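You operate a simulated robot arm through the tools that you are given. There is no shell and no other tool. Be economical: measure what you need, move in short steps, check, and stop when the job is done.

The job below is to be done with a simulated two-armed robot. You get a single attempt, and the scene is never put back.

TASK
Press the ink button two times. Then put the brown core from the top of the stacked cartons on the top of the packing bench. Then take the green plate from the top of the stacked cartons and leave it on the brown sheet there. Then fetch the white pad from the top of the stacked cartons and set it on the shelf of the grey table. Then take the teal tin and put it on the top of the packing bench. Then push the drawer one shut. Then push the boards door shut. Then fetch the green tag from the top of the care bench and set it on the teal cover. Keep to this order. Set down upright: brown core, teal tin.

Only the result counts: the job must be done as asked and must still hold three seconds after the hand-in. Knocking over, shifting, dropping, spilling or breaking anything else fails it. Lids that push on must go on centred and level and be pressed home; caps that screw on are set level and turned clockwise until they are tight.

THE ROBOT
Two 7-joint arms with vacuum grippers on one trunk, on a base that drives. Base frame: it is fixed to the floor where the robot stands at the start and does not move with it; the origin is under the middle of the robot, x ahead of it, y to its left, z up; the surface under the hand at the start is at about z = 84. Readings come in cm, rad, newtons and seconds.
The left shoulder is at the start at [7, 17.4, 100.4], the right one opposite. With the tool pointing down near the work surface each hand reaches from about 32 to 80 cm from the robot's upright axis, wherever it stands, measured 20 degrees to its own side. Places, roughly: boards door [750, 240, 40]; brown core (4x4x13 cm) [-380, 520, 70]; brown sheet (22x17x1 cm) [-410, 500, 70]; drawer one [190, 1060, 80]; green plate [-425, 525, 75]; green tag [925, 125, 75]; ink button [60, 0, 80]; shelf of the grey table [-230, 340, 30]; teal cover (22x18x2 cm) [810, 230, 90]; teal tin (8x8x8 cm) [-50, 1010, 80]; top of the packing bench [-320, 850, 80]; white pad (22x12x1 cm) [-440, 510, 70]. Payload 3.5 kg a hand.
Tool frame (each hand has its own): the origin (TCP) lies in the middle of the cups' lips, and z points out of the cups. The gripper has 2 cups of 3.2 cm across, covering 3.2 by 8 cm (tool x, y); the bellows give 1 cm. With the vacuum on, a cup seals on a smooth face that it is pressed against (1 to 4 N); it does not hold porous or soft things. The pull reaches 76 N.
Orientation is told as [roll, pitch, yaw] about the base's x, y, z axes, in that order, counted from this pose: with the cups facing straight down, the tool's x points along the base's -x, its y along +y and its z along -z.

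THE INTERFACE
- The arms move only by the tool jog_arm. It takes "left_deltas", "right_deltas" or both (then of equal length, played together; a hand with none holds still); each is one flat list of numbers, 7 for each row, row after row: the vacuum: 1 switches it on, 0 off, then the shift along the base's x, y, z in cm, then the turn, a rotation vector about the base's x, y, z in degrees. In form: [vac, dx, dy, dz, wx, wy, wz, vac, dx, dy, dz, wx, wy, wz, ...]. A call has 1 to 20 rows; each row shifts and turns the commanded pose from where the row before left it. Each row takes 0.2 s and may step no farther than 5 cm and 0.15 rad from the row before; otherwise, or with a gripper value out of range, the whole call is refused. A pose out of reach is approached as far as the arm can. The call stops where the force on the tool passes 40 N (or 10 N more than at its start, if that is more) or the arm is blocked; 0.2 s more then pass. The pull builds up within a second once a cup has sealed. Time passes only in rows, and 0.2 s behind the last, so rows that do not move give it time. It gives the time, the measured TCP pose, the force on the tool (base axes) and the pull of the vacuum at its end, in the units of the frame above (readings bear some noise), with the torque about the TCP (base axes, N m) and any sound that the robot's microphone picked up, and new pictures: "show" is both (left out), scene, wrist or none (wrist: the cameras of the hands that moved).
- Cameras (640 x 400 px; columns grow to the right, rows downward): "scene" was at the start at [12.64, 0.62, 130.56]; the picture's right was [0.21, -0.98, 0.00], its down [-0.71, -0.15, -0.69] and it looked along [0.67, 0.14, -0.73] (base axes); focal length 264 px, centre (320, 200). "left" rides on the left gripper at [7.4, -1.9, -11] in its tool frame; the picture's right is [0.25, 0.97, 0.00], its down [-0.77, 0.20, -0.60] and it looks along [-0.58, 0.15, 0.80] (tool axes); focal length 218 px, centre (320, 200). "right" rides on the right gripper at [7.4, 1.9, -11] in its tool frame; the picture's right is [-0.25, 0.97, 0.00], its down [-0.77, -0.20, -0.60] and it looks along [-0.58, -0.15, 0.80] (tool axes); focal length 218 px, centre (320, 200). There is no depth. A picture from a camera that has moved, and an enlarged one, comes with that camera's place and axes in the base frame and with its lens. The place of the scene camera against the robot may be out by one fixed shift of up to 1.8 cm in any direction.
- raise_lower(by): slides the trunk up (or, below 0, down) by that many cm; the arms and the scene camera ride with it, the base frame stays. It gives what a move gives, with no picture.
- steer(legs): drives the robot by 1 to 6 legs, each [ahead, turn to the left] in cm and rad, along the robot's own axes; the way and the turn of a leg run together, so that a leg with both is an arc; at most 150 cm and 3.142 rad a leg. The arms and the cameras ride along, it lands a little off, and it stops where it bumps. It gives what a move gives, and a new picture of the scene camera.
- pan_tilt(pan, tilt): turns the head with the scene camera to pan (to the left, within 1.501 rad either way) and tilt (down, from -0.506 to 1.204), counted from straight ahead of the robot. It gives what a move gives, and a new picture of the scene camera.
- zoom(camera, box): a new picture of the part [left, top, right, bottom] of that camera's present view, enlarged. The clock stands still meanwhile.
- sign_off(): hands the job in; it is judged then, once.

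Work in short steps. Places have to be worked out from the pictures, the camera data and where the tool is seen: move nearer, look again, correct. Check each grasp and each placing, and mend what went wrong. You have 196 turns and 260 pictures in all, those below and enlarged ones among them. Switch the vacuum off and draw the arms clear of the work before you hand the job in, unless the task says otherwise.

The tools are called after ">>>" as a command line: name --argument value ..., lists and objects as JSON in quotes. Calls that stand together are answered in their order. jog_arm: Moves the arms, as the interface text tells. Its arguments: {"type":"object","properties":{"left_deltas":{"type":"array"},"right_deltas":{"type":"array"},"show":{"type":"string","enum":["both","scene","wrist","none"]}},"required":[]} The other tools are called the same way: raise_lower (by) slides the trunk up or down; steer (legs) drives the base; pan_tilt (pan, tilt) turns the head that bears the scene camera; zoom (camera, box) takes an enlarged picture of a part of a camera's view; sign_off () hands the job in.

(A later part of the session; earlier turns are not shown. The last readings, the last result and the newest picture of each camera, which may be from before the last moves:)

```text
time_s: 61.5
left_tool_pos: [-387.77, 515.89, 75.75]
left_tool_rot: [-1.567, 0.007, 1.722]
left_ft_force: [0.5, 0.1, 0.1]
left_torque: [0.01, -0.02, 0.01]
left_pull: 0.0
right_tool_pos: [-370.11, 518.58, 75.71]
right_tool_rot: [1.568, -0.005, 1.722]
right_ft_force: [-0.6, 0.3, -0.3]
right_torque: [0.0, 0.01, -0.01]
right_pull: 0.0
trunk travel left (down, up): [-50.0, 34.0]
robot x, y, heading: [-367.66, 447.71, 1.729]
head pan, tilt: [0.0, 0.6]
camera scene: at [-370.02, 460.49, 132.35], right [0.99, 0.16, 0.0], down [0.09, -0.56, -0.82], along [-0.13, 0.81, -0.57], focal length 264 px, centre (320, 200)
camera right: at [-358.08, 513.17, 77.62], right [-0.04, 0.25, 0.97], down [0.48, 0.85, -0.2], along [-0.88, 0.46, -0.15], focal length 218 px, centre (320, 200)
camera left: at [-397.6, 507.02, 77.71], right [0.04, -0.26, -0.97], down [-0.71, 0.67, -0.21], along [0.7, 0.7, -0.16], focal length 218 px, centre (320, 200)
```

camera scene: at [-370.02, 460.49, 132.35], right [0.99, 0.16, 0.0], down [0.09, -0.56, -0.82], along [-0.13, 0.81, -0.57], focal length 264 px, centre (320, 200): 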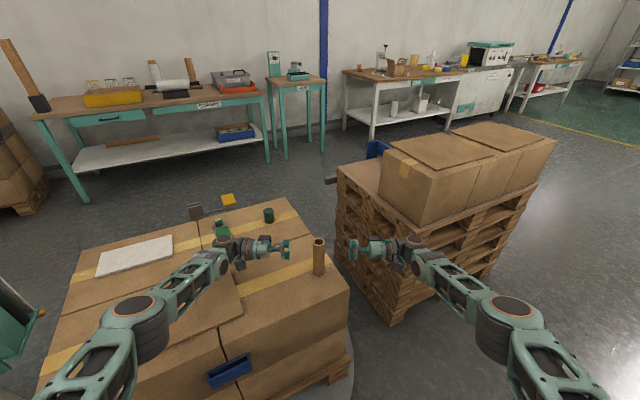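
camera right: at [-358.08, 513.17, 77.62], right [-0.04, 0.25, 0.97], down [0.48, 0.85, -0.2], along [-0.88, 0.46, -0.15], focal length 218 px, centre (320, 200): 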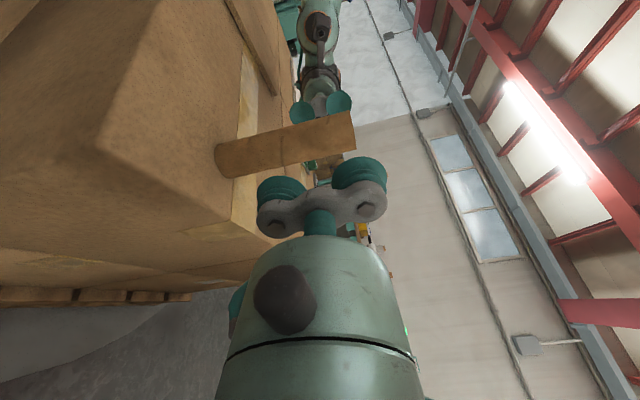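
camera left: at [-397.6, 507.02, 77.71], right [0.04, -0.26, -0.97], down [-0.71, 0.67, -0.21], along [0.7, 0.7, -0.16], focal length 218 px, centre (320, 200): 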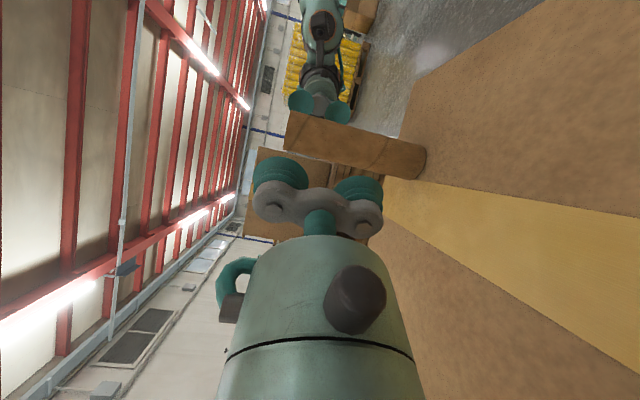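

The core's axis lies on the line between the hands. I lower 1.5 cm to keep both cups below the core's rim and close to about 0.8 cm from each side.

>>> jog_arm --right_deltas '[0, 0, 0, -1.5, 0, 0, 0, 0, -2.04, -0.31, 0, 0, 0, 0, 0, -2.04, -0.31, 0, 0, 0, 0, 0, -2.04, -0.31, 0, 0, 0, 0]' --left_deltas '[0, 0, 0.3, -1.5, 0, 0, 0, 0, 2.04, 0.31, 0, 0, 0, 0, 0, 2.04, 0.31, 0, 0, 0, 0, 0, 2.04, 0.31, 0, 0, 0, 0]'

```text
time_s: 62.5
left_tool_pos: [-381.55, 517.19, 74.26]
left_tool_rot: [-1.569, 0.007, 1.722]
left_ft_force: [-0.3, 0.4, 0.1]
left_torque: [0.0, -0.02, -0.01]
left_pull: 0.1
right_tool_pos: [-376.23, 517.6, 74.22]
right_tool_rot: [1.571, -0.005, 1.723]
right_ft_force: [0.2, 0.2, -0.6]
right_torque: [-0.02, 0.02, -0.01]
right_pull: 0.0
trunk travel left (down, up): [-50.0, 34.0]
robot x, y, heading: [-367.32, 447.87, 1.728]
head pan, tilt: [0.0, 0.6]
camera scene: at [-369.99, 460.43, 132.36], right [0.99, 0.16, 0.0], down [0.09, -0.56, -0.83], along [-0.13, 0.81, -0.56], focal length 264 px, centre (320, 200)
camera right: at [-364.1, 512.2, 76.16], right [-0.04, 0.24, 0.97], down [0.48, 0.85, -0.2], along [-0.88, 0.46, -0.15], focal length 218 px, centre (320, 200)
camera left: at [-391.38, 508.22, 76.27], right [0.04, -0.26, -0.97], down [-0.71, 0.67, -0.2], along [0.7, 0.7, -0.16], focal length 218 px, centre (320, 200)
```

scene: 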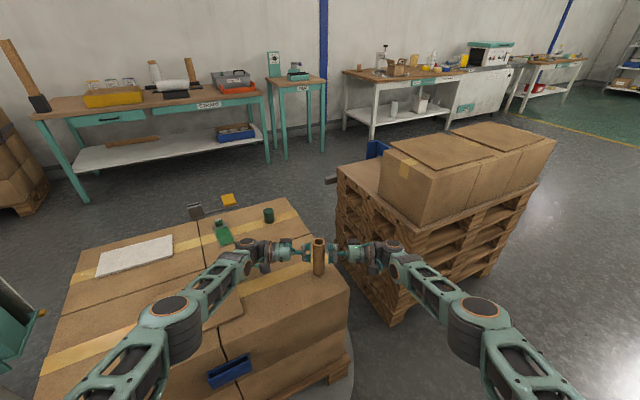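
right: 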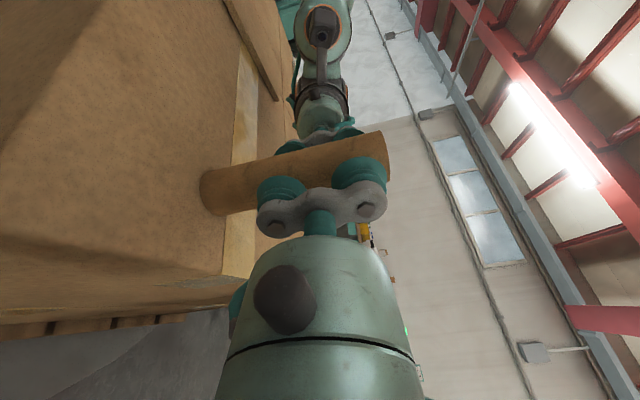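
left: 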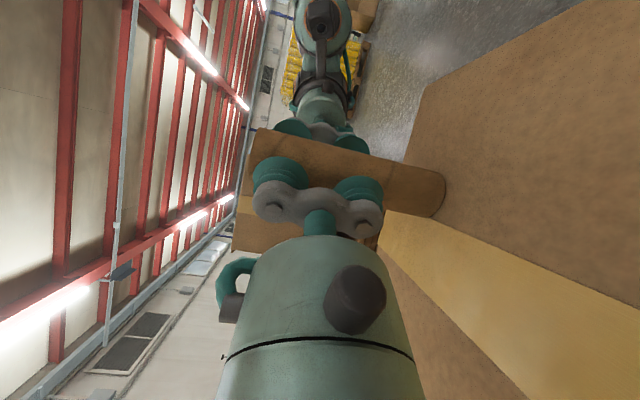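

Both hands are symmetric about the core. I close in 0.3 cm steps with the right vacuum on and the left as a plain backstop.

>>> jog_arm --right_deltas '[1, -0.3, -0.045, 0, 0, 0, 0, 1, -0.3, -0.045, 0, 0, 0, 0, 1, -0.3, -0.045, 0, 0, 0, 0, 1, -0.2, -0.03, 0, 0, 0, 0, 1, 0, 0, 0, 0, 0, 0]' --left_deltas '[0, 0.3, 0.045, 0, 0, 0, 0, 0, 0.3, 0.045, 0, 0, 0, 0, 0, 0.3, 0.045, 0, 0, 0, 0, 0, 0.2, 0.03, 0, 0, 0, 0, 0, 0, 0, 0, 0, 0, 0]' --show "none"

```text
time_s: 63.6
left_tool_pos: [-380.57, 517.33, 74.34]
left_tool_rot: [-1.57, 0.007, 1.724]
left_ft_force: [-0.1, -0.3, -0.5]
left_torque: [0.01, 0.02, 0.01]
left_pull: 0.0
right_tool_pos: [-377.31, 517.46, 74.24]
right_tool_rot: [1.572, -0.006, 1.721]
right_ft_force: [0.0, -0.4, -0.1]
right_torque: [0.02, -0.03, -0.01]
right_pull: 0.1
trunk travel left (down, up): [-50.0, 34.0]
robot x, y, heading: [-367.72, 447.96, 1.73]
head pan, tilt: [0.0, 0.6]
```

TCP gap is 3.3 cm and no force yet; I keep closing gently.

>>> jog_arm --right_deltas '[1, -0.15, -0.02, 0, 0, 0, 0, 1, -0.15, -0.02, 0, 0, 0, 0, 1, 0, 0, 0, 0, 0, 0, 1, 0, 0, 0, 0, 0, 0]' --left_deltas '[0, 0.15, 0.02, 0, 0, 0, 0, 0, 0.15, 0.02, 0, 0, 0, 0, 0, 0, 0, 0, 0, 0, 0, 0, 0, 0, 0, 0, 0, 0]'

```text
time_s: 64.7
left_tool_pos: [-380.12, 517.34, 74.3]
left_tool_rot: [-1.569, 0.006, 1.723]
left_ft_force: [-2.0, 0.6, 0.4]
left_torque: [0.0, 0.02, -0.04]
left_pull: 0.0
right_tool_pos: [-377.54, 517.49, 74.22]
right_tool_rot: [1.572, -0.006, 1.722]
right_ft_force: [2.4, 0.6, 0.3]
right_torque: [0.02, 0.0, -0.01]
right_pull: 0.1
trunk travel left (down, up): [-50.0, 34.0]
robot x, y, heading: [-367.52, 447.98, 1.729]
head pan, tilt: [0.0, 0.6]
camera scene: at [-369.99, 460.45, 132.36], right [0.99, 0.16, 0.0], down [0.09, -0.56, -0.82], along [-0.13, 0.81, -0.57], focal length 264 px, centre (320, 200)
camera right: at [-365.51, 511.98, 76.13], right [-0.04, 0.25, 0.97], down [0.48, 0.85, -0.2], along [-0.88, 0.46, -0.15], focal length 218 px, centre (320, 200)
camera left: at [-390.07, 508.46, 76.3], right [0.04, -0.26, -0.97], down [-0.71, 0.67, -0.2], along [0.7, 0.7, -0.16], focal length 218 px, centre (320, 200)
```

scene: 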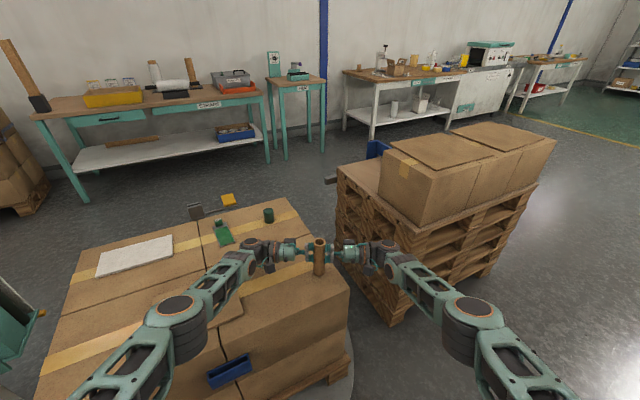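
right: 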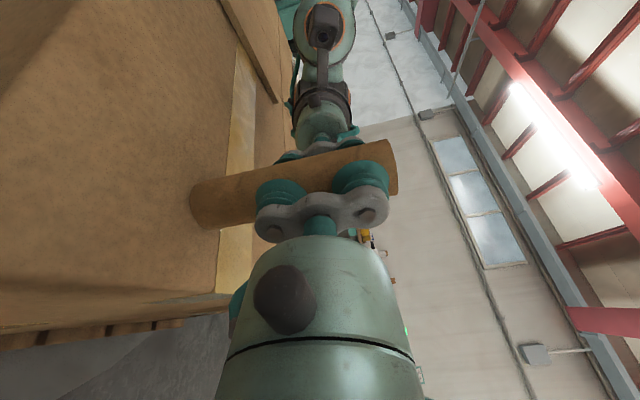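
left: 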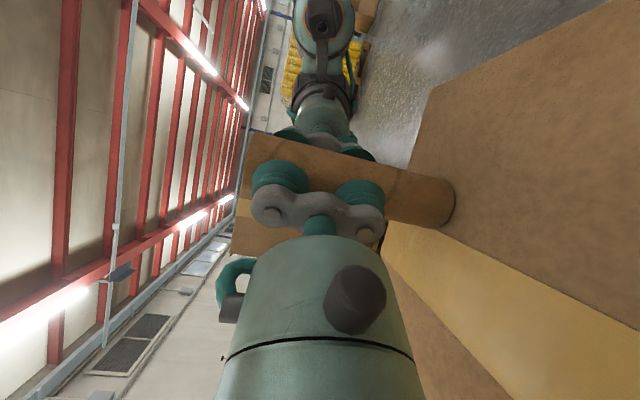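

Contact at ~2 N but no pull. I squeeze slightly more to reach 3–4 N and wait.

>>> jog_arm --right_deltas '[1, -0.12, -0.02, 0, 0, 0, 0, 1, 0, 0, 0, 0, 0, 0, 1, 0, 0, 0, 0, 0, 0, 1, 0, 0, 0, 0, 0, 0]' --left_deltas '[1, 0.12, 0.02, 0, 0, 0, 0, 1, 0, 0, 0, 0, 0, 0, 1, 0, 0, 0, 0, 0, 0, 1, 0, 0, 0, 0, 0, 0]' --show "none"

```text
time_s: 65.7
left_tool_pos: [-380.12, 517.53, 74.39]
left_tool_rot: [-1.569, 0.006, 1.723]
left_ft_force: [-2.4, -0.5, 0.0]
left_torque: [0.02, -0.03, -0.01]
left_pull: 0.1
right_tool_pos: [-377.67, 517.47, 74.2]
right_tool_rot: [1.572, -0.006, 1.724]
right_ft_force: [3.3, -0.4, 0.3]
right_torque: [-0.02, -0.03, 0.01]
right_pull: 0.0
trunk travel left (down, up): [-50.0, 34.0]
robot x, y, heading: [-367.99, 447.37, 1.725]
head pan, tilt: [0.0, 0.6]
```

No seal on the round cardboard, so I'll carry it as a two-handed pinch. I turn the vacuum off and raise the squeeze in small steps.

>>> jog_arm --right_deltas '[0, -0.2, -0.03, 0, 0, 0, 0, 0, -0.2, -0.03, 0, 0, 0, 0, 0, -0.2, -0.03, 0, 0, 0, 0, 0, 0, 0, 0, 0, 0, 0]' --left_deltas '[0, 0.2, 0.03, 0, 0, 0, 0, 0, 0.2, 0.03, 0, 0, 0, 0, 0, 0.2, 0.03, 0, 0, 0, 0, 0, 0, 0, 0, 0, 0, 0]' --show "none"

```text
time_s: 66.7
left_tool_pos: [-379.54, 517.5, 74.3]
left_tool_rot: [-1.567, 0.007, 1.722]
left_ft_force: [-10.8, -0.7, 0.3]
left_torque: [0.02, 0.0, -0.02]
left_pull: 0.0
right_tool_pos: [-378.11, 517.35, 74.33]
right_tool_rot: [1.571, -0.005, 1.723]
right_ft_force: [12.0, 1.1, 0.8]
right_torque: [0.02, -0.06, -0.02]
right_pull: 0.1
trunk travel left (down, up): [-50.0, 34.0]
robot x, y, heading: [-367.69, 447.49, 1.73]
head pan, tilt: [0.0, 0.6]
```

About 11 N now. I add a little more squeeze and lift 6 cm together slowly.

>>> jog_arm --right_deltas '[0, -0.15, -0.02, 0, 0, 0, 0, 0, 0, 0, 0, 0, 0, 0, 0, 0, 0, 0.5, 0, 0, 0, 0, 0, 0, 1, 0, 0, 0, 0, 0, 0, 1.5, 0, 0, 0, 0, 0, 0, 1.5, 0, 0, 0, 0, 0, 0, 1.5, 0, 0, 0]' --left_deltas '[0, 0.15, 0.02, 0, 0, 0, 0, 0, 0, 0, 0, 0, 0, 0, 0, 0, 0, 0.5, 0, 0, 0, 0, 0, 0, 1, 0, 0, 0, 0, 0, 0, 1.5, 0, 0, 0, 0, 0, 0, 1.5, 0, 0, 0, 0, 0, 0, 1.5, 0, 0, 0]'

```text
time_s: 68.2
left_tool_pos: [-379.44, 517.4, 80.27]
left_tool_rot: [-1.567, 0.005, 1.727]
left_ft_force: [-37.3, -3.9, -0.3]
left_torque: [0.09, 0.06, -0.07]
left_pull: 0.0
right_tool_pos: [-378.24, 517.3, 80.21]
right_tool_rot: [1.571, -0.005, 1.721]
right_ft_force: [38.1, 3.3, -0.3]
right_torque: [-0.13, 0.02, -0.04]
right_pull: 0.1
trunk travel left (down, up): [-50.0, 34.0]
robot x, y, heading: [-367.61, 447.6, 1.728]
head pan, tilt: [0.0, 0.6]
camera scene: at [-370.0, 460.4, 132.36], right [0.99, 0.16, 0.0], down [0.09, -0.56, -0.83], along [-0.13, 0.81, -0.56], focal length 264 px, centre (320, 200)
camera right: at [-366.3, 511.9, 82.09], right [-0.04, 0.25, 0.97], down [0.48, 0.85, -0.2], along [-0.87, 0.46, -0.15], focal length 218 px, centre (320, 200)
camera left: at [-389.36, 508.54, 82.32], right [0.04, -0.26, -0.97], down [-0.72, 0.67, -0.2], along [0.7, 0.7, -0.16], focal length 218 px, centre (320, 200)
```

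scene: 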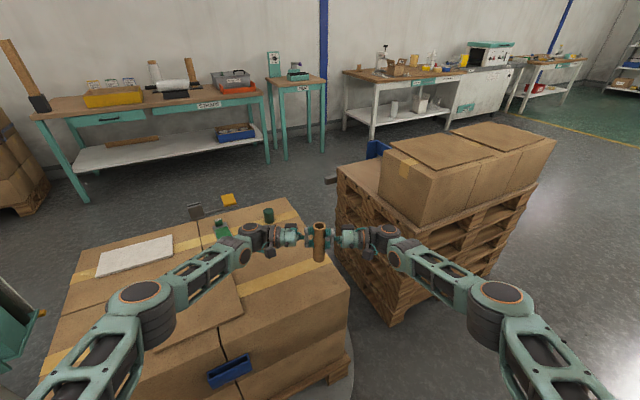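
right: 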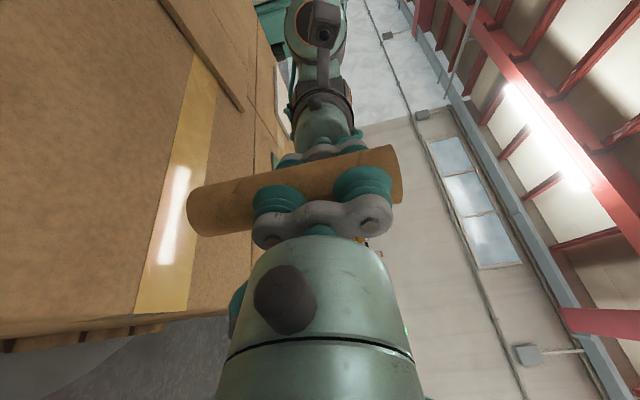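
left: 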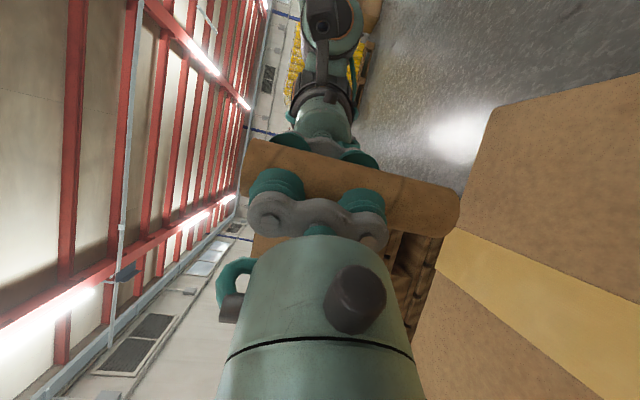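

The core is lifted between the hands, but squeeze has climbed to 38 N; I ease each hand 0.08 cm and lift further 6 cm.

>>> jog_arm --right_deltas '[0, 0.08, 0.01, 0, 0, 0, 0, 0, 0, 0, 1.5, 0, 0, 0, 0, 0, 0, 1.5, 0, 0, 0, 0, 0, 0, 1.5, 0, 0, 0, 0, 0, 0, 1.5, 0, 0, 0, 0, 0, 0, 0, 0, 0, 0]' --left_deltas '[0, -0.08, -0.01, 0, 0, 0, 0, 0, 0, 0, 1.5, 0, 0, 0, 0, 0, 0, 1.5, 0, 0, 0, 0, 0, 0, 1.5, 0, 0, 0, 0, 0, 0, 1.5, 0, 0, 0, 0, 0, 0, 0, 0, 0, 0]' --show "none"

```text
time_s: 69.7
left_tool_pos: [-379.54, 517.61, 86.35]
left_tool_rot: [-1.568, 0.007, 1.724]
left_ft_force: [-32.8, -3.5, 0.3]
left_torque: [0.03, 0.04, -0.06]
left_pull: 0.0
right_tool_pos: [-378.34, 517.41, 86.22]
right_tool_rot: [1.569, -0.006, 1.722]
right_ft_force: [33.3, 3.8, -0.9]
right_torque: [-0.06, 0.05, -0.04]
right_pull: 0.0
trunk travel left (down, up): [-50.0, 34.0]
robot x, y, heading: [-367.81, 447.96, 1.729]
head pan, tilt: [0.0, 0.6]
```

The pinch holds firmly at ~33 N. I draw the core 20 cm toward the body for driving.

>>> jog_arm --right_deltas '[0, 0.3, -1.98, 0.3, 0, 0, 0, 0, 0.3, -1.98, 0.3, 0, 0, 0, 0, 0.3, -1.98, 0.3, 0, 0, 0, 0, 0.3, -1.98, 0.3, 0, 0, 0, 0, 0.3, -1.98, 0.3, 0, 0, 0, 0, 0.3, -1.98, 0.3, 0, 0, 0, 0, 0.3, -1.98, 0.3, 0, 0, 0, 0, 0.3, -1.98, 0.3, 0, 0, 0, 0, 0.3, -1.98, 0.3, 0, 0, 0, 0, 0.3, -1.98, 0.3, 0, 0, 0]' --left_deltas '[0, 0.3, -1.98, 0.3, 0, 0, 0, 0, 0.3, -1.98, 0.3, 0, 0, 0, 0, 0.3, -1.98, 0.3, 0, 0, 0, 0, 0.3, -1.98, 0.3, 0, 0, 0, 0, 0.3, -1.98, 0.3, 0, 0, 0, 0, 0.3, -1.98, 0.3, 0, 0, 0, 0, 0.3, -1.98, 0.3, 0, 0, 0, 0, 0.3, -1.98, 0.3, 0, 0, 0, 0, 0.3, -1.98, 0.3, 0, 0, 0, 0, 0.3, -1.98, 0.3, 0, 0, 0]' --show "scene"

```text
time_s: 71.6
left_tool_pos: [-377.1, 500.84, 88.9]
left_tool_rot: [-1.567, 0.005, 1.729]
left_ft_force: [-12.4, -1.0, -0.4]
left_torque: [0.02, 0.03, 0.02]
left_pull: 0.1
right_tool_pos: [-375.75, 500.63, 88.73]
right_tool_rot: [1.57, -0.005, 1.723]
right_ft_force: [13.7, 0.2, 0.0]
right_torque: [0.0, 0.01, -0.05]
right_pull: 0.0
trunk travel left (down, up): [-50.0, 34.0]
robot x, y, heading: [-367.56, 447.51, 1.726]
head pan, tilt: [0.0, 0.6]
stopped in row 9 (right hand): the force on the tool passed its limit at 44 N (the readings are from after the stop); the commanded pose is now the measured one
camera scene: at [-369.99, 460.4, 132.36], right [0.99, 0.16, 0.0], down [0.09, -0.56, -0.83], along [-0.13, 0.81, -0.56], focal length 264 px, centre (320, 200)
```

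scene: 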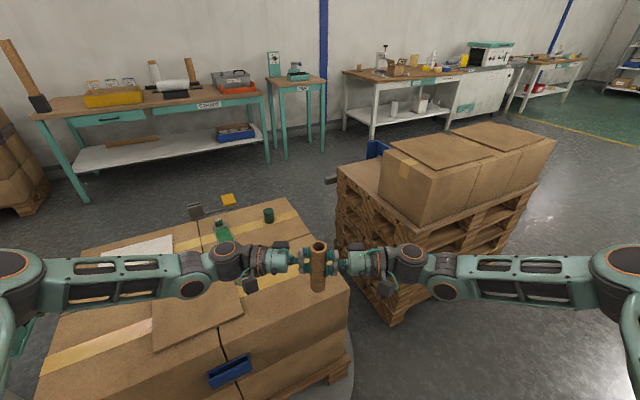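

Force spiked in motion but the grip still holds upright at 13 N. I add slight squeeze, then back off 22 cm, turn right, and look.

>>> jog_arm --right_deltas '[0, -0.06, -0.01, 0, 0, 0, 0, 0, 0, 0, 0, 0, 0, 0]' --left_deltas '[0, 0.06, 0.01, 0, 0, 0, 0, 0, 0, 0, 0, 0, 0, 0]' --show "none"

>>> steer --legs '[[-22, 0], [0, -1.08]]'

```text
time_s: 72.2
left_tool_pos: [-377.11, 500.91, 88.78]
left_tool_rot: [-1.567, 0.007, 1.729]
left_ft_force: [-28.4, -2.1, 0.9]
left_torque: [0.03, 0.0, -0.03]
left_pull: 0.1
right_tool_pos: [-375.83, 500.64, 88.61]
right_tool_rot: [1.569, -0.006, 1.721]
right_ft_force: [27.2, 2.6, -0.7]
right_torque: [-0.03, 0.01, -0.01]
right_pull: 0.0
trunk travel left (down, up): [-50.0, 34.0]
robot x, y, heading: [-367.58, 447.88, 1.73]
head pan, tilt: [0.0, 0.6]
```

```text
time_s: 73.7
left_tool_pos: [-374.27, 482.93, 88.87]
left_tool_rot: [-1.565, 0.003, 1.728]
left_ft_force: [-6.0, -0.1, -0.4]
left_torque: [0.0, 0.07, 0.03]
left_pull: 0.0
right_tool_pos: [-372.89, 482.68, 88.83]
right_tool_rot: [1.567, -0.008, 1.722]
right_ft_force: [5.6, -0.2, -0.5]
right_torque: [-0.01, 0.01, -0.06]
right_pull: 0.0
trunk travel left (down, up): [-50.0, 34.0]
robot x, y, heading: [-364.56, 429.99, 1.726]
head pan, tilt: [0.0, 0.6]
stopped in leg 1: the force on the tool passed its limit at 40 N (the readings are from after the stop); the commanded pose is now the measured one
camera scene: at [-367.11, 442.31, 132.41], right [0.99, 0.16, 0.0], down [0.09, -0.56, -0.83], along [-0.13, 0.82, -0.56], focal length 264 px, centre (320, 200)
```

scene: 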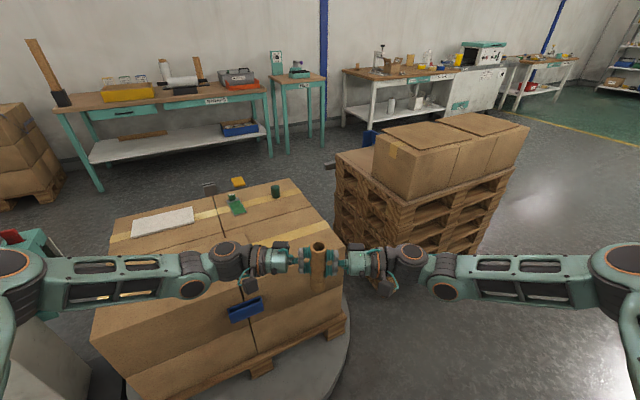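

The drive jolt tripped the force limit and the squeeze fell to 6 N, though the tube (light) is still held. I set it to about 12 N so there is margin both ways.

>>> jog_arm --right_deltas '[0, -0.03, 0, 0, 0, 0, 0, 0, 0, 0, 0, 0, 0, 0]' --left_deltas '[0, 0.03, 0, 0, 0, 0, 0, 0, 0, 0, 0, 0, 0, 0]' --show "none"

>>> steer --legs '[[0, -0.5]]'

```text
time_s: 74.3
left_tool_pos: [-374.28, 483.31, 88.89]
left_tool_rot: [-1.566, 0.008, 1.73]
left_ft_force: [-13.0, -0.6, 0.2]
left_torque: [-0.02, -0.02, 0.02]
left_pull: 0.1
right_tool_pos: [-373.12, 483.09, 88.61]
right_tool_rot: [1.569, -0.003, 1.722]
right_ft_force: [12.4, 2.1, -0.5]
right_torque: [-0.03, 0.0, -0.04]
right_pull: 0.0
trunk travel left (down, up): [-50.0, 34.0]
robot x, y, heading: [-364.77, 430.08, 1.732]
head pan, tilt: [0.0, 0.6]
```

```text
time_s: 76.1
left_tool_pos: [-348.01, 481.13, 88.85]
left_tool_rot: [-1.566, 0.005, 1.236]
left_ft_force: [-15.3, 6.3, 0.0]
left_torque: [0.02, 0.02, 0.02]
left_pull: 0.0
right_tool_pos: [-347.0, 480.49, 88.61]
right_tool_rot: [1.569, -0.003, 1.227]
right_ft_force: [14.8, -5.8, -1.4]
right_torque: [-0.05, 0.04, -0.03]
right_pull: 0.1
trunk travel left (down, up): [-50.0, 34.0]
robot x, y, heading: [-365.03, 429.78, 1.235]
head pan, tilt: [0.0, 0.6]
camera scene: at [-360.38, 442.07, 132.36], right [0.94, -0.33, 0.0], down [-0.19, -0.53, -0.82], along [0.27, 0.78, -0.57], focal length 264 px, centre (320, 200)
```

scene: 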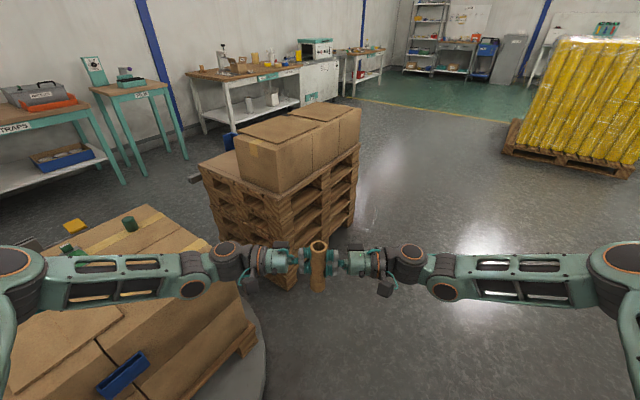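

Rotation is steady at 16 N. I continue turning to heading 0.65 and drive in moderate legs past the pallets.

>>> steer --legs '[[0, -0.58], [60, 0]]'

```text
time_s: 81.1
left_tool_pos: [-274.94, 500.73, 88.78]
left_tool_rot: [-1.569, 0.005, 0.658]
left_ft_force: [-7.1, 11.4, -0.8]
left_torque: [0.01, -0.05, -0.02]
left_pull: 0.1
right_tool_pos: [-274.57, 499.53, 88.53]
right_tool_rot: [1.568, -0.003, 0.651]
right_ft_force: [6.4, -11.4, -0.8]
right_torque: [0.02, 0.03, -0.04]
right_pull: 0.0
trunk travel left (down, up): [-50.0, 34.0]
robot x, y, heading: [-316.95, 466.76, 0.654]
head pan, tilt: [0.0, 0.6]
camera scene: at [-306.24, 474.39, 132.35], right [0.61, -0.79, 0.0], down [-0.45, -0.35, -0.82], along [0.65, 0.5, -0.57], focal length 264 px, centre (320, 200)
```

scene: 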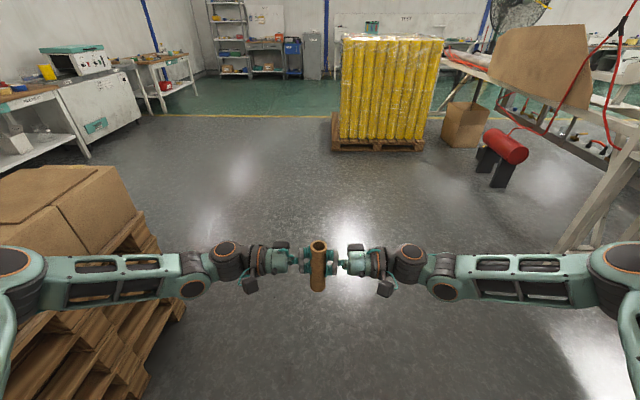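

Still stable. The left elbow is wide relative to the pallet corner, so I veer a bit more right before passing.

>>> steer --legs '[[0, -0.3], [110, 0]]'

```text
time_s: 87.8
left_tool_pos: [-163.26, 525.46, 88.75]
left_tool_rot: [-1.567, 0.008, 0.357]
left_ft_force: [-2.8, 11.1, -0.6]
left_torque: [0.02, -0.02, -0.01]
left_pull: 0.1
right_tool_pos: [-163.22, 524.13, 88.47]
right_tool_rot: [1.569, -0.004, 0.347]
right_ft_force: [2.4, -9.6, -0.5]
right_torque: [0.03, 0.04, -0.02]
right_pull: 0.1
trunk travel left (down, up): [-50.0, 34.0]
robot x, y, heading: [-213.5, 505.26, 0.361]
head pan, tilt: [0.0, 0.6]
camera scene: at [-200.69, 509.46, 132.35], right [0.35, -0.94, 0.0], down [-0.53, -0.2, -0.82], along [0.77, 0.29, -0.57], focal length 264 px, centre (320, 200)
```

scene: 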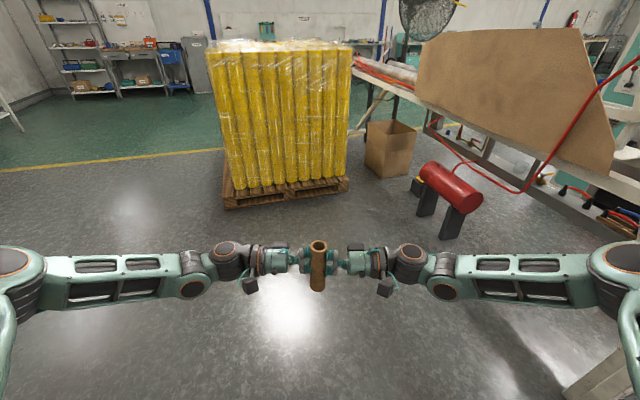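

Now I turn left to heading ~1.4 and drive toward the wall benches, staying clear of the pallets.

>>> steer --legs '[[0, 1.04], [110, 0]]'

```text
time_s: 96.0
left_tool_pos: [-186.4, 667.77, 88.78]
left_tool_rot: [-1.566, 0.009, 1.399]
left_ft_force: [-7.7, 2.4, -0.3]
left_torque: [0.0, 0.01, -0.01]
left_pull: 0.0
right_tool_pos: [-185.18, 667.14, 88.54]
right_tool_rot: [1.569, -0.004, 1.39]
right_ft_force: [8.7, -3.0, -1.1]
right_torque: [-0.08, 0.03, -0.04]
right_pull: 0.2
trunk travel left (down, up): [-50.0, 34.0]
robot x, y, heading: [-194.73, 614.42, 1.404]
head pan, tilt: [0.0, 0.6]
camera scene: at [-192.41, 627.04, 132.35], right [0.99, -0.17, 0.0], down [-0.1, -0.56, -0.82], along [0.14, 0.81, -0.57], focal length 264 px, centre (320, 200)
```

scene: 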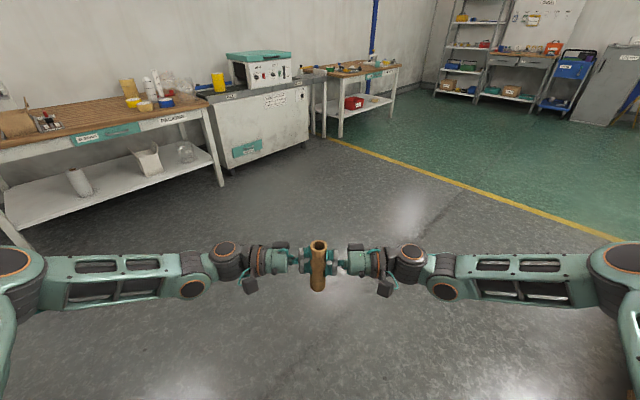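

The packing bench front runs about (-372, 790) to (-248, 856). I zoom on it to read its sign and find free space.

>>> zoom --camera "scene" --box '[0, 50, 240, 200]'

>>> steer --legs '[[0, 0.55]]'

```text
2.67 times, centred on (120, 125) of scene
camera zoom: at [-192.41, 627.04, 132.35], right [0.99, -0.17, 0.0], down [-0.1, -0.56, -0.82], along [0.14, 0.81, -0.57], focal length 705 px, centre (853, 400)
```

zoom: 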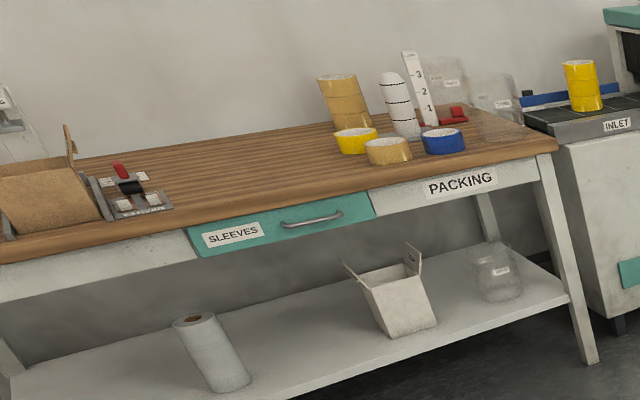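

```text
time_s: 98.0
left_tool_pos: [-215.85, 664.0, 88.82]
left_tool_rot: [-1.567, 0.006, 1.955]
left_ft_force: [-7.4, -1.7, -0.1]
left_torque: [0.0, -0.01, 0.02]
left_pull: 0.0
right_tool_pos: [-214.41, 664.24, 88.69]
right_tool_rot: [1.569, -0.003, 1.944]
right_ft_force: [7.1, 1.7, -0.4]
right_torque: [-0.07, 0.0, -0.02]
right_pull: 0.0
trunk travel left (down, up): [-50.0, 34.0]
robot x, y, heading: [-194.59, 614.15, 1.951]
head pan, tilt: [0.0, 0.6]
camera scene: at [-200.0, 626.18, 132.36], right [0.93, 0.37, 0.0], down [0.21, -0.52, -0.82], along [-0.31, 0.77, -0.57], focal length 264 px, centre (320, 200)
```

scene: 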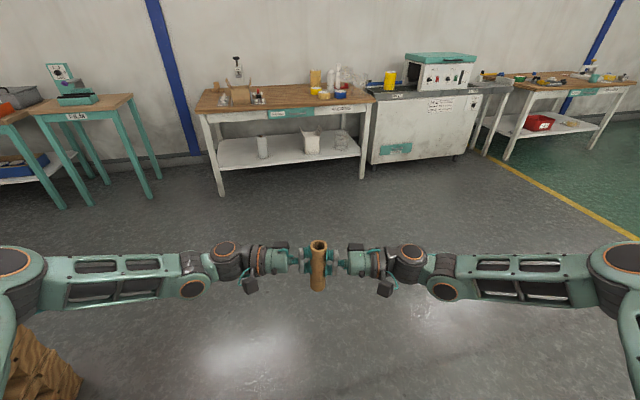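

I raise the trunk 12 cm for clearance, align to the bench middle and drive 125 cm toward it.

>>> raise_lower --by 12

>>> steer --legs '[[0, 0.11], [125, 0]]'

```text
time_s: 99.5
left_tool_pos: [-215.78, 664.02, 100.76]
left_tool_rot: [-1.569, 0.005, 1.955]
left_ft_force: [-6.7, -1.2, 0.5]
left_torque: [0.03, -0.04, 0.04]
left_pull: 0.0
right_tool_pos: [-214.37, 664.01, 100.57]
right_tool_rot: [1.569, -0.005, 1.944]
right_ft_force: [6.6, 1.4, -0.6]
right_torque: [0.0, 0.0, -0.08]
right_pull: 0.1
trunk travel left (down, up): [-62.0, 22.0]
robot x, y, heading: [-194.65, 614.42, 1.955]
head pan, tilt: [0.0, 0.6]
```

```text
time_s: 106.3
left_tool_pos: [-280.11, 770.59, 100.76]
left_tool_rot: [-1.568, 0.007, 2.066]
left_ft_force: [-5.1, -1.8, -0.9]
left_torque: [0.03, 0.0, 0.02]
left_pull: 0.1
right_tool_pos: [-278.72, 770.93, 100.62]
right_tool_rot: [1.569, -0.003, 2.058]
right_ft_force: [5.1, 2.2, 0.5]
right_torque: [-0.03, 0.01, -0.01]
right_pull: 0.1
trunk travel left (down, up): [-62.0, 22.0]
robot x, y, heading: [-253.13, 723.88, 2.071]
head pan, tilt: [0.0, 0.6]
camera scene: at [-260.3, 734.83, 144.36], right [0.88, 0.48, 0.0], down [0.27, -0.5, -0.82], along [-0.39, 0.73, -0.57], focal length 264 px, centre (320, 200)
```

scene: 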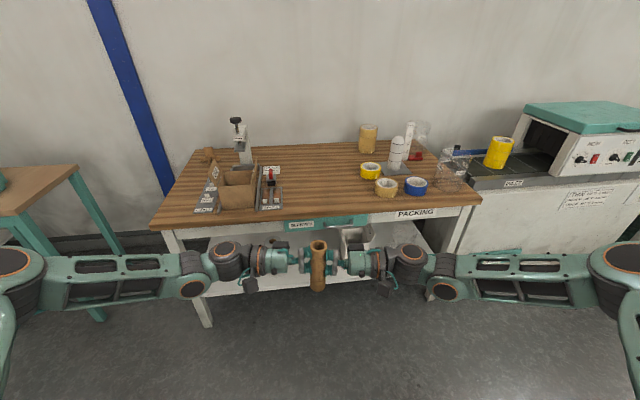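

The bench top measures z≈76 with free room between the tray and the tan tape near the front; I choose about (-295, 825). I turn slightly right and drive 39 cm so the spot is about 70 cm ahead.

>>> steer --legs '[[0, -0.105], [39, 0]]'

```text
time_s: 109.3
left_tool_pos: [-289.41, 808.94, 100.76]
left_tool_rot: [-1.569, 0.006, 1.956]
left_ft_force: [-6.6, -1.9, -0.8]
left_torque: [0.01, -0.01, 0.03]
left_pull: 0.1
right_tool_pos: [-288.06, 809.06, 100.71]
right_tool_rot: [1.569, -0.002, 1.947]
right_ft_force: [5.0, 1.6, -0.9]
right_torque: [-0.02, 0.04, -0.06]
right_pull: 0.3
trunk travel left (down, up): [-62.0, 22.0]
robot x, y, heading: [-267.84, 758.96, 1.959]
head pan, tilt: [0.0, 0.6]
camera scene: at [-273.53, 771.22, 144.35], right [0.93, 0.38, 0.0], down [0.21, -0.52, -0.82], along [-0.31, 0.76, -0.57], focal length 264 px, centre (320, 200)
```

scene: 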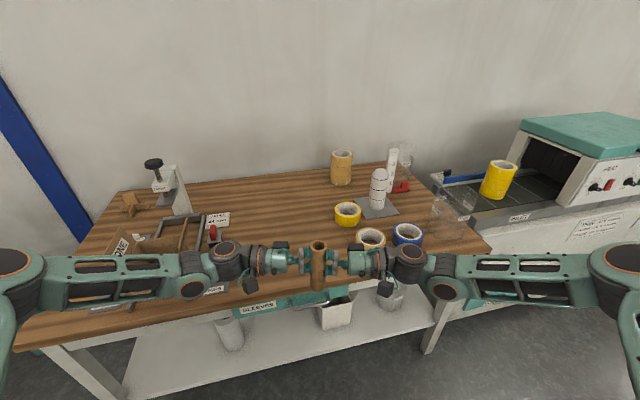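

The bench edge is where I computed. I raise the trunk 12 cm more so the forearms come in from above, then extend the core about 19 cm forward and slightly right to above the free spot.

>>> raise_lower --by 12

>>> jog_arm --right_deltas '[0, -0.275, 1.55, -1, 0, 0, 0, 0, -0.275, 1.55, -1, 0, 0, 0, 0, -0.275, 1.55, -1, 0, 0, 0, 0, -0.275, 1.55, -1, 0, 0, 0, 0, -0.275, 1.55, -1, 0, 0, 0, 0, -0.275, 1.55, -1, 0, 0, 0, 0, -0.275, 1.55, -1, 0, 0, 0, 0, -0.275, 1.55, -1, 0, 0, 0, 0, -0.275, 1.55, -1, 0, 0, 0, 0, -0.275, 1.55, -1, 0, 0, 0, 0, -0.275, 1.55, -1, 0, 0, 0, 0, -0.275, 1.55, -1, 0, 0, 0]' --left_deltas '[0, -0.275, 1.55, -1, 0, 0, 0, 0, -0.275, 1.55, -1, 0, 0, 0, 0, -0.275, 1.55, -1, 0, 0, 0, 0, -0.275, 1.55, -1, 0, 0, 0, 0, -0.275, 1.55, -1, 0, 0, 0, 0, -0.275, 1.55, -1, 0, 0, 0, 0, -0.275, 1.55, -1, 0, 0, 0, 0, -0.275, 1.55, -1, 0, 0, 0, 0, -0.275, 1.55, -1, 0, 0, 0, 0, -0.275, 1.55, -1, 0, 0, 0, 0, -0.275, 1.55, -1, 0, 0, 0, 0, -0.275, 1.55, -1, 0, 0, 0]'

```text
time_s: 110.8
left_tool_pos: [-289.33, 808.97, 112.86]
left_tool_rot: [-1.567, 0.006, 1.956]
left_ft_force: [-5.0, -2.0, 0.1]
left_torque: [0.04, 0.0, 0.04]
left_pull: 0.1
right_tool_pos: [-288.02, 809.06, 112.65]
right_tool_rot: [1.57, -0.002, 1.949]
right_ft_force: [6.1, 1.6, 0.3]
right_torque: [-0.04, 0.03, -0.07]
right_pull: 0.1
trunk travel left (down, up): [-74.0, 10.0]
robot x, y, heading: [-268.11, 759.58, 1.955]
head pan, tilt: [0.0, 0.6]
```

```text
time_s: 113.4
left_tool_pos: [-292.71, 826.82, 101.09]
left_tool_rot: [-1.568, 0.006, 1.956]
left_ft_force: [-5.6, -1.5, 0.1]
left_torque: [-0.05, -0.04, 0.05]
left_pull: 0.1
left hand out of reach, approached as far as the arm can: row 12
right_tool_pos: [-291.24, 827.53, 100.58]
right_tool_rot: [1.57, -0.003, 1.948]
right_ft_force: [5.8, 2.5, -0.1]
right_torque: [0.07, 0.04, -0.03]
right_pull: 0.1
trunk travel left (down, up): [-74.0, 10.0]
robot x, y, heading: [-268.29, 759.07, 1.96]
head pan, tilt: [0.0, 0.6]
camera scene: at [-273.59, 771.18, 156.35], right [0.93, 0.38, 0.0], down [0.21, -0.52, -0.82], along [-0.31, 0.76, -0.57], focal length 264 px, centre (320, 200)
camera right: at [-278.37, 825.01, 102.5], right [-0.09, 0.23, 0.97], down [0.28, 0.94, -0.2], along [-0.96, 0.25, -0.15], focal length 218 px, centre (320, 200)
camera left: at [-300.15, 815.9, 102.96], right [0.1, -0.24, -0.97], down [-0.85, 0.49, -0.21], along [0.52, 0.84, -0.16], focal length 218 px, centre (320, 200)
```

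scene: 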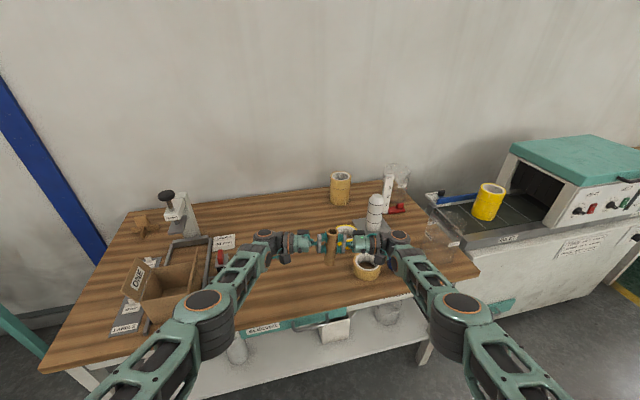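
right: 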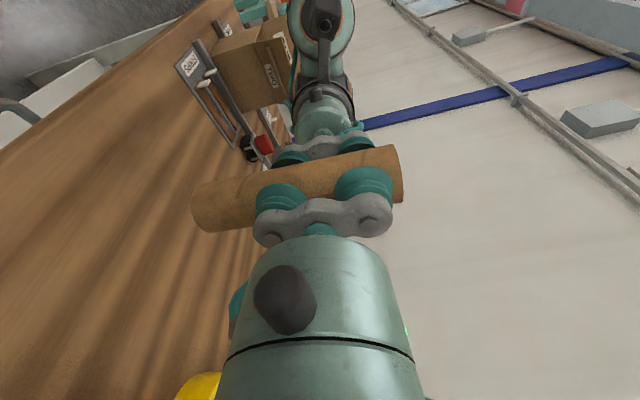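
left: 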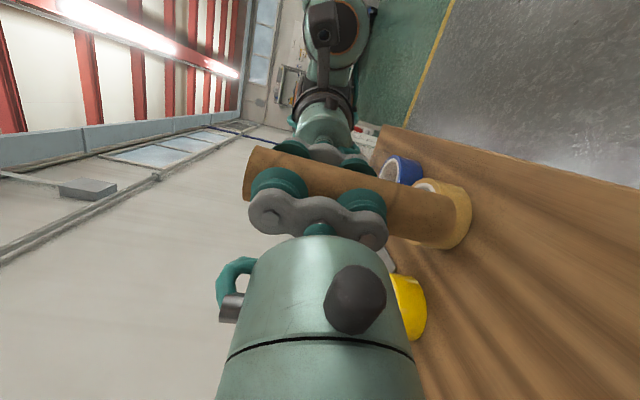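

The core hangs at (-292, 827), about 5 cm behind the bench's front edge and clear of the tan tape. I lower the trunk 12 cm (bottom should be ~5 cm above the bench) and look.

>>> raise_lower --by -12

>>> zoom --camera "scene" --box '[200, 200, 440, 350]'

>>> zoom --camera "left" --box '[0, 0, 640, 400]'

```text
time_s: 114.9
left_tool_pos: [-292.56, 826.93, 88.95]
left_tool_rot: [-1.567, 0.004, 1.958]
left_ft_force: [-4.4, -2.6, -1.1]
left_torque: [-0.02, 0.03, 0.02]
left_pull: 0.0
right_tool_pos: [-291.37, 827.6, 88.75]
right_tool_rot: [1.569, -0.005, 1.948]
right_ft_force: [5.0, 3.5, -1.0]
right_torque: [0.0, -0.01, -0.04]
right_pull: 0.1
trunk travel left (down, up): [-62.0, 22.0]
robot x, y, heading: [-268.08, 759.74, 1.954]
head pan, tilt: [0.0, 0.6]
```

```text
2.67 times, centred on (320, 275) of scene
camera zoom: at [-273.5, 771.15, 144.37], right [0.93, 0.38, 0.0], down [0.21, -0.52, -0.83], along [-0.31, 0.76, -0.56], focal length 705 px, centre (320, 0)
```

zoom: 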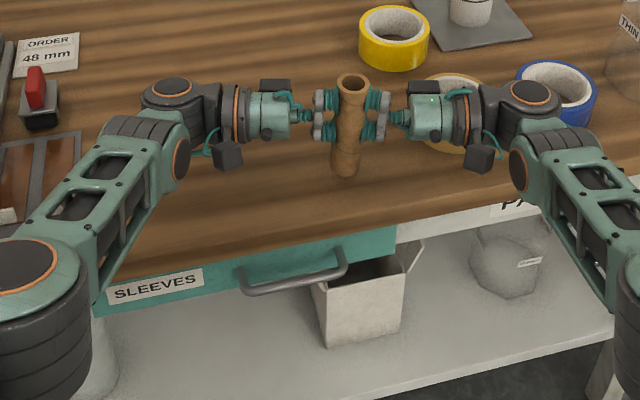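

```text
1.00 times, centred on (320, 200) of left (not enlarged: the box is as wide or as high as the picture)
camera zoom: at [-300.09, 815.91, 91.03], right [0.09, -0.24, -0.97], down [-0.85, 0.48, -0.2], along [0.52, 0.84, -0.16], focal length 218 px, centre (320, 200)
```

zoom: 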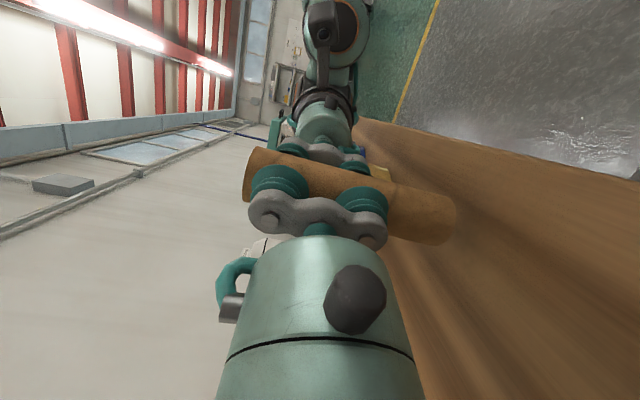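

Clear all round. I lower 4 cm, then in small steps feel for contact.

>>> jog_arm --right_deltas '[0, 0, 0, -1, 0, 0, 0, 0, 0, 0, -1, 0, 0, 0, 0, 0, 0, -1, 0, 0, 0, 0, 0, 0, -1, 0, 0, 0, 0, 0, 0, 0, 0, 0, 0]' --left_deltas '[0, 0, 0, -1, 0, 0, 0, 0, 0, 0, -1, 0, 0, 0, 0, 0, 0, -1, 0, 0, 0, 0, 0, 0, -1, 0, 0, 0, 0, 0, 0, 0, 0, 0, 0]' --show "wrist"

```text
time_s: 116.1
left_tool_pos: [-292.11, 825.51, 85.55]
left_tool_rot: [-1.567, 0.004, 1.959]
left_ft_force: [-4.8, -2.6, 1.5]
left_torque: [-0.03, 0.06, 0.07]
left_pull: 0.0
left hand out of reach, approached as far as the arm can: row 1, 2, 3, 4
right_tool_pos: [-290.89, 826.53, 85.2]
right_tool_rot: [1.567, -0.005, 1.948]
right_ft_force: [4.1, 2.9, 2.2]
right_torque: [-0.02, -0.03, -0.03]
right_pull: 0.0
right hand out of reach, approached as far as the arm can: row 2, 3, 4
trunk travel left (down, up): [-62.0, 22.0]
robot x, y, heading: [-268.24, 759.11, 1.957]
head pan, tilt: [0.0, 0.6]
camera right: at [-277.92, 824.02, 87.1], right [-0.09, 0.23, 0.97], down [0.28, 0.94, -0.2], along [-0.96, 0.25, -0.15], focal length 218 px, centre (320, 200)
camera left: at [-299.69, 814.63, 87.58], right [0.09, -0.24, -0.97], down [-0.85, 0.48, -0.2], along [0.52, 0.84, -0.16], focal length 218 px, centre (320, 200)
```

right: 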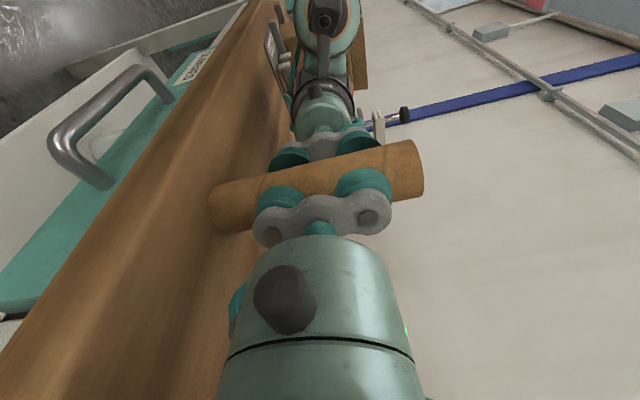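
left: 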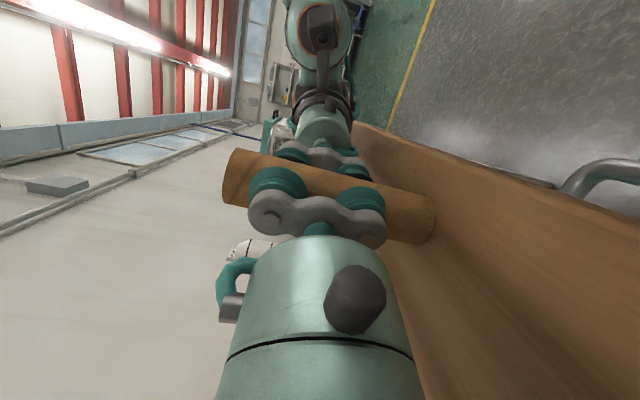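

The core stands on the bench (upward force 1.5–2 N each hand, it slid slightly in the cups). I open both hands symmetrically in small steps.

>>> jog_arm --right_deltas '[0, 0.28, 0.11, 0.1, 0, 0, 0, 0, 0.28, 0.11, 0.1, 0, 0, 0, 0, 0.28, 0.11, 0.1, 0, 0, 0, 0, 0.28, 0.11, 0.1, 0, 0, 0, 0, 0.28, 0.11, 0.1, 0, 0, 0, 0, 0.28, 0.11, 0, 0, 0, 0]' --left_deltas '[0, -0.28, -0.11, 0.1, 0, 0, 0, 0, -0.28, -0.11, 0.1, 0, 0, 0, 0, -0.28, -0.11, 0.1, 0, 0, 0, 0, -0.28, -0.11, 0.1, 0, 0, 0, 0, -0.28, -0.11, 0.1, 0, 0, 0, 0, -0.28, -0.11, 0, 0, 0, 0]'

```text
time_s: 117.5
left_tool_pos: [-293.94, 825.05, 86.02]
left_tool_rot: [-1.568, 0.005, 1.956]
left_ft_force: [0.6, 0.2, -0.5]
left_torque: [-0.01, -0.05, 0.01]
left_pull: 0.0
right_tool_pos: [-289.2, 827.31, 85.58]
right_tool_rot: [1.568, -0.004, 1.947]
right_ft_force: [0.7, -0.6, -0.1]
right_torque: [0.01, 0.02, -0.03]
right_pull: 0.0
trunk travel left (down, up): [-62.0, 22.0]
robot x, y, heading: [-267.89, 759.69, 1.956]
head pan, tilt: [0.0, 0.6]
camera scene: at [-273.51, 771.18, 144.36], right [0.93, 0.38, 0.0], down [0.21, -0.52, -0.82], along [-0.31, 0.76, -0.57], focal length 264 px, centre (320, 200)
camera right: at [-276.27, 824.71, 87.59], right [-0.09, 0.23, 0.97], down [0.28, 0.94, -0.2], along [-0.96, 0.25, -0.15], focal length 218 px, centre (320, 200)
camera left: at [-301.4, 814.03, 88.02], right [0.09, -0.24, -0.97], down [-0.85, 0.49, -0.2], along [0.52, 0.84, -0.16], focal length 218 px, centre (320, 200)
```

scene: 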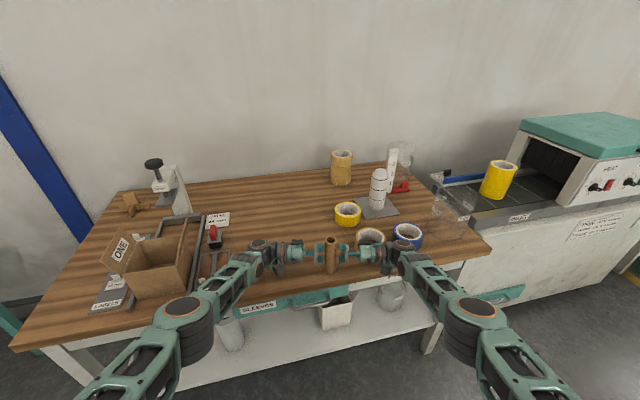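
right: 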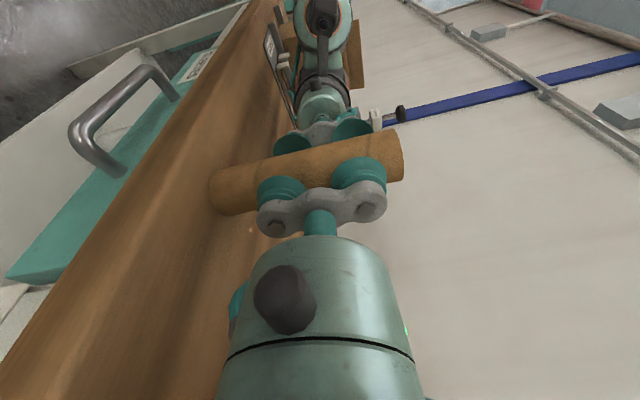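
left: 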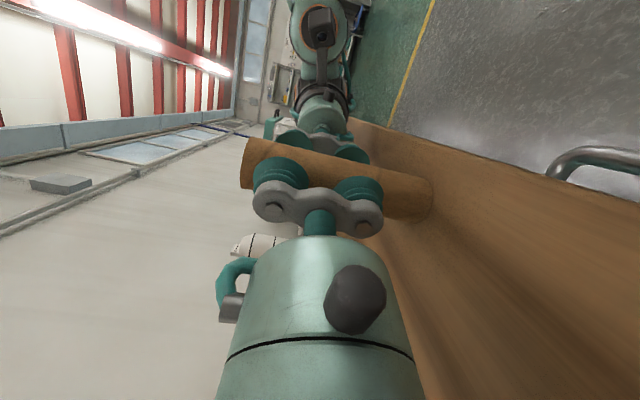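

Released and standing upright. I open 3 cm more each side, then rise straight up and draw back.

>>> jog_arm --right_deltas '[0, 0.7, 0.28, 0, 0, 0, 0, 0, 0.7, 0.28, 0, 0, 0, 0, 0, 0.7, 0.28, 0, 0, 0, 0, 0, 0, 0, 3, 0, 0, 0, 0, 0, 0, 3, 0, 0, 0, 0, 0, 0, 3, 0, 0, 0, 0, 0.6, -1.5, 3, 0, 0, 0, 0, 1.5, -3.7, 2, 0, 0, 0, 0, 1.5, -3.7, 1, 0, 0, 0, 0, 1.5, -3.7, 0, 0, 0, 0]' --left_deltas '[0, -0.7, -0.28, 0, 0, 0, 0, 0, -0.7, -0.28, 0, 0, 0, 0, 0, -0.7, -0.28, 0, 0, 0, 0, 0, 0, 0, 3, 0, 0, 0, 0, 0, 0, 3, 0, 0, 0, 0, 0, 0, 3, 0, 0, 0, 0, 0.6, -1.5, 3, 0, 0, 0, 0, 1.5, -3.7, 2, 0, 0, 0, 0, 1.5, -3.7, 1, 0, 0, 0, 0, 1.5, -3.7, 0, 0, 0, 0]' --show "scene"

```text
time_s: 119.7
left_tool_pos: [-290.89, 811.36, 101.11]
left_tool_rot: [-1.568, 0.003, 1.956]
left_ft_force: [0.1, 0.0, -0.5]
left_torque: [0.0, 0.02, 0.0]
left_pull: 0.0
right_tool_pos: [-281.95, 815.42, 100.91]
right_tool_rot: [1.569, -0.005, 1.947]
right_ft_force: [-0.2, -0.7, 0.0]
right_torque: [-0.01, -0.03, -0.01]
right_pull: 0.1
trunk travel left (down, up): [-62.0, 22.0]
robot x, y, heading: [-267.7, 759.38, 1.961]
head pan, tilt: [0.0, 0.6]
camera scene: at [-273.41, 770.94, 144.38], right [0.93, 0.38, 0.0], down [0.21, -0.52, -0.83], along [-0.31, 0.77, -0.56], focal length 264 px, centre (320, 200)
```

scene: 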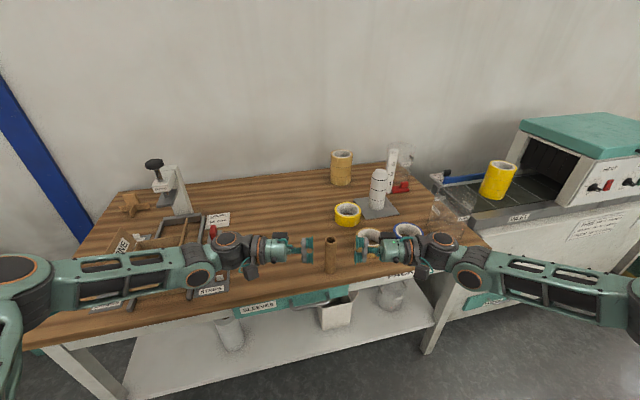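

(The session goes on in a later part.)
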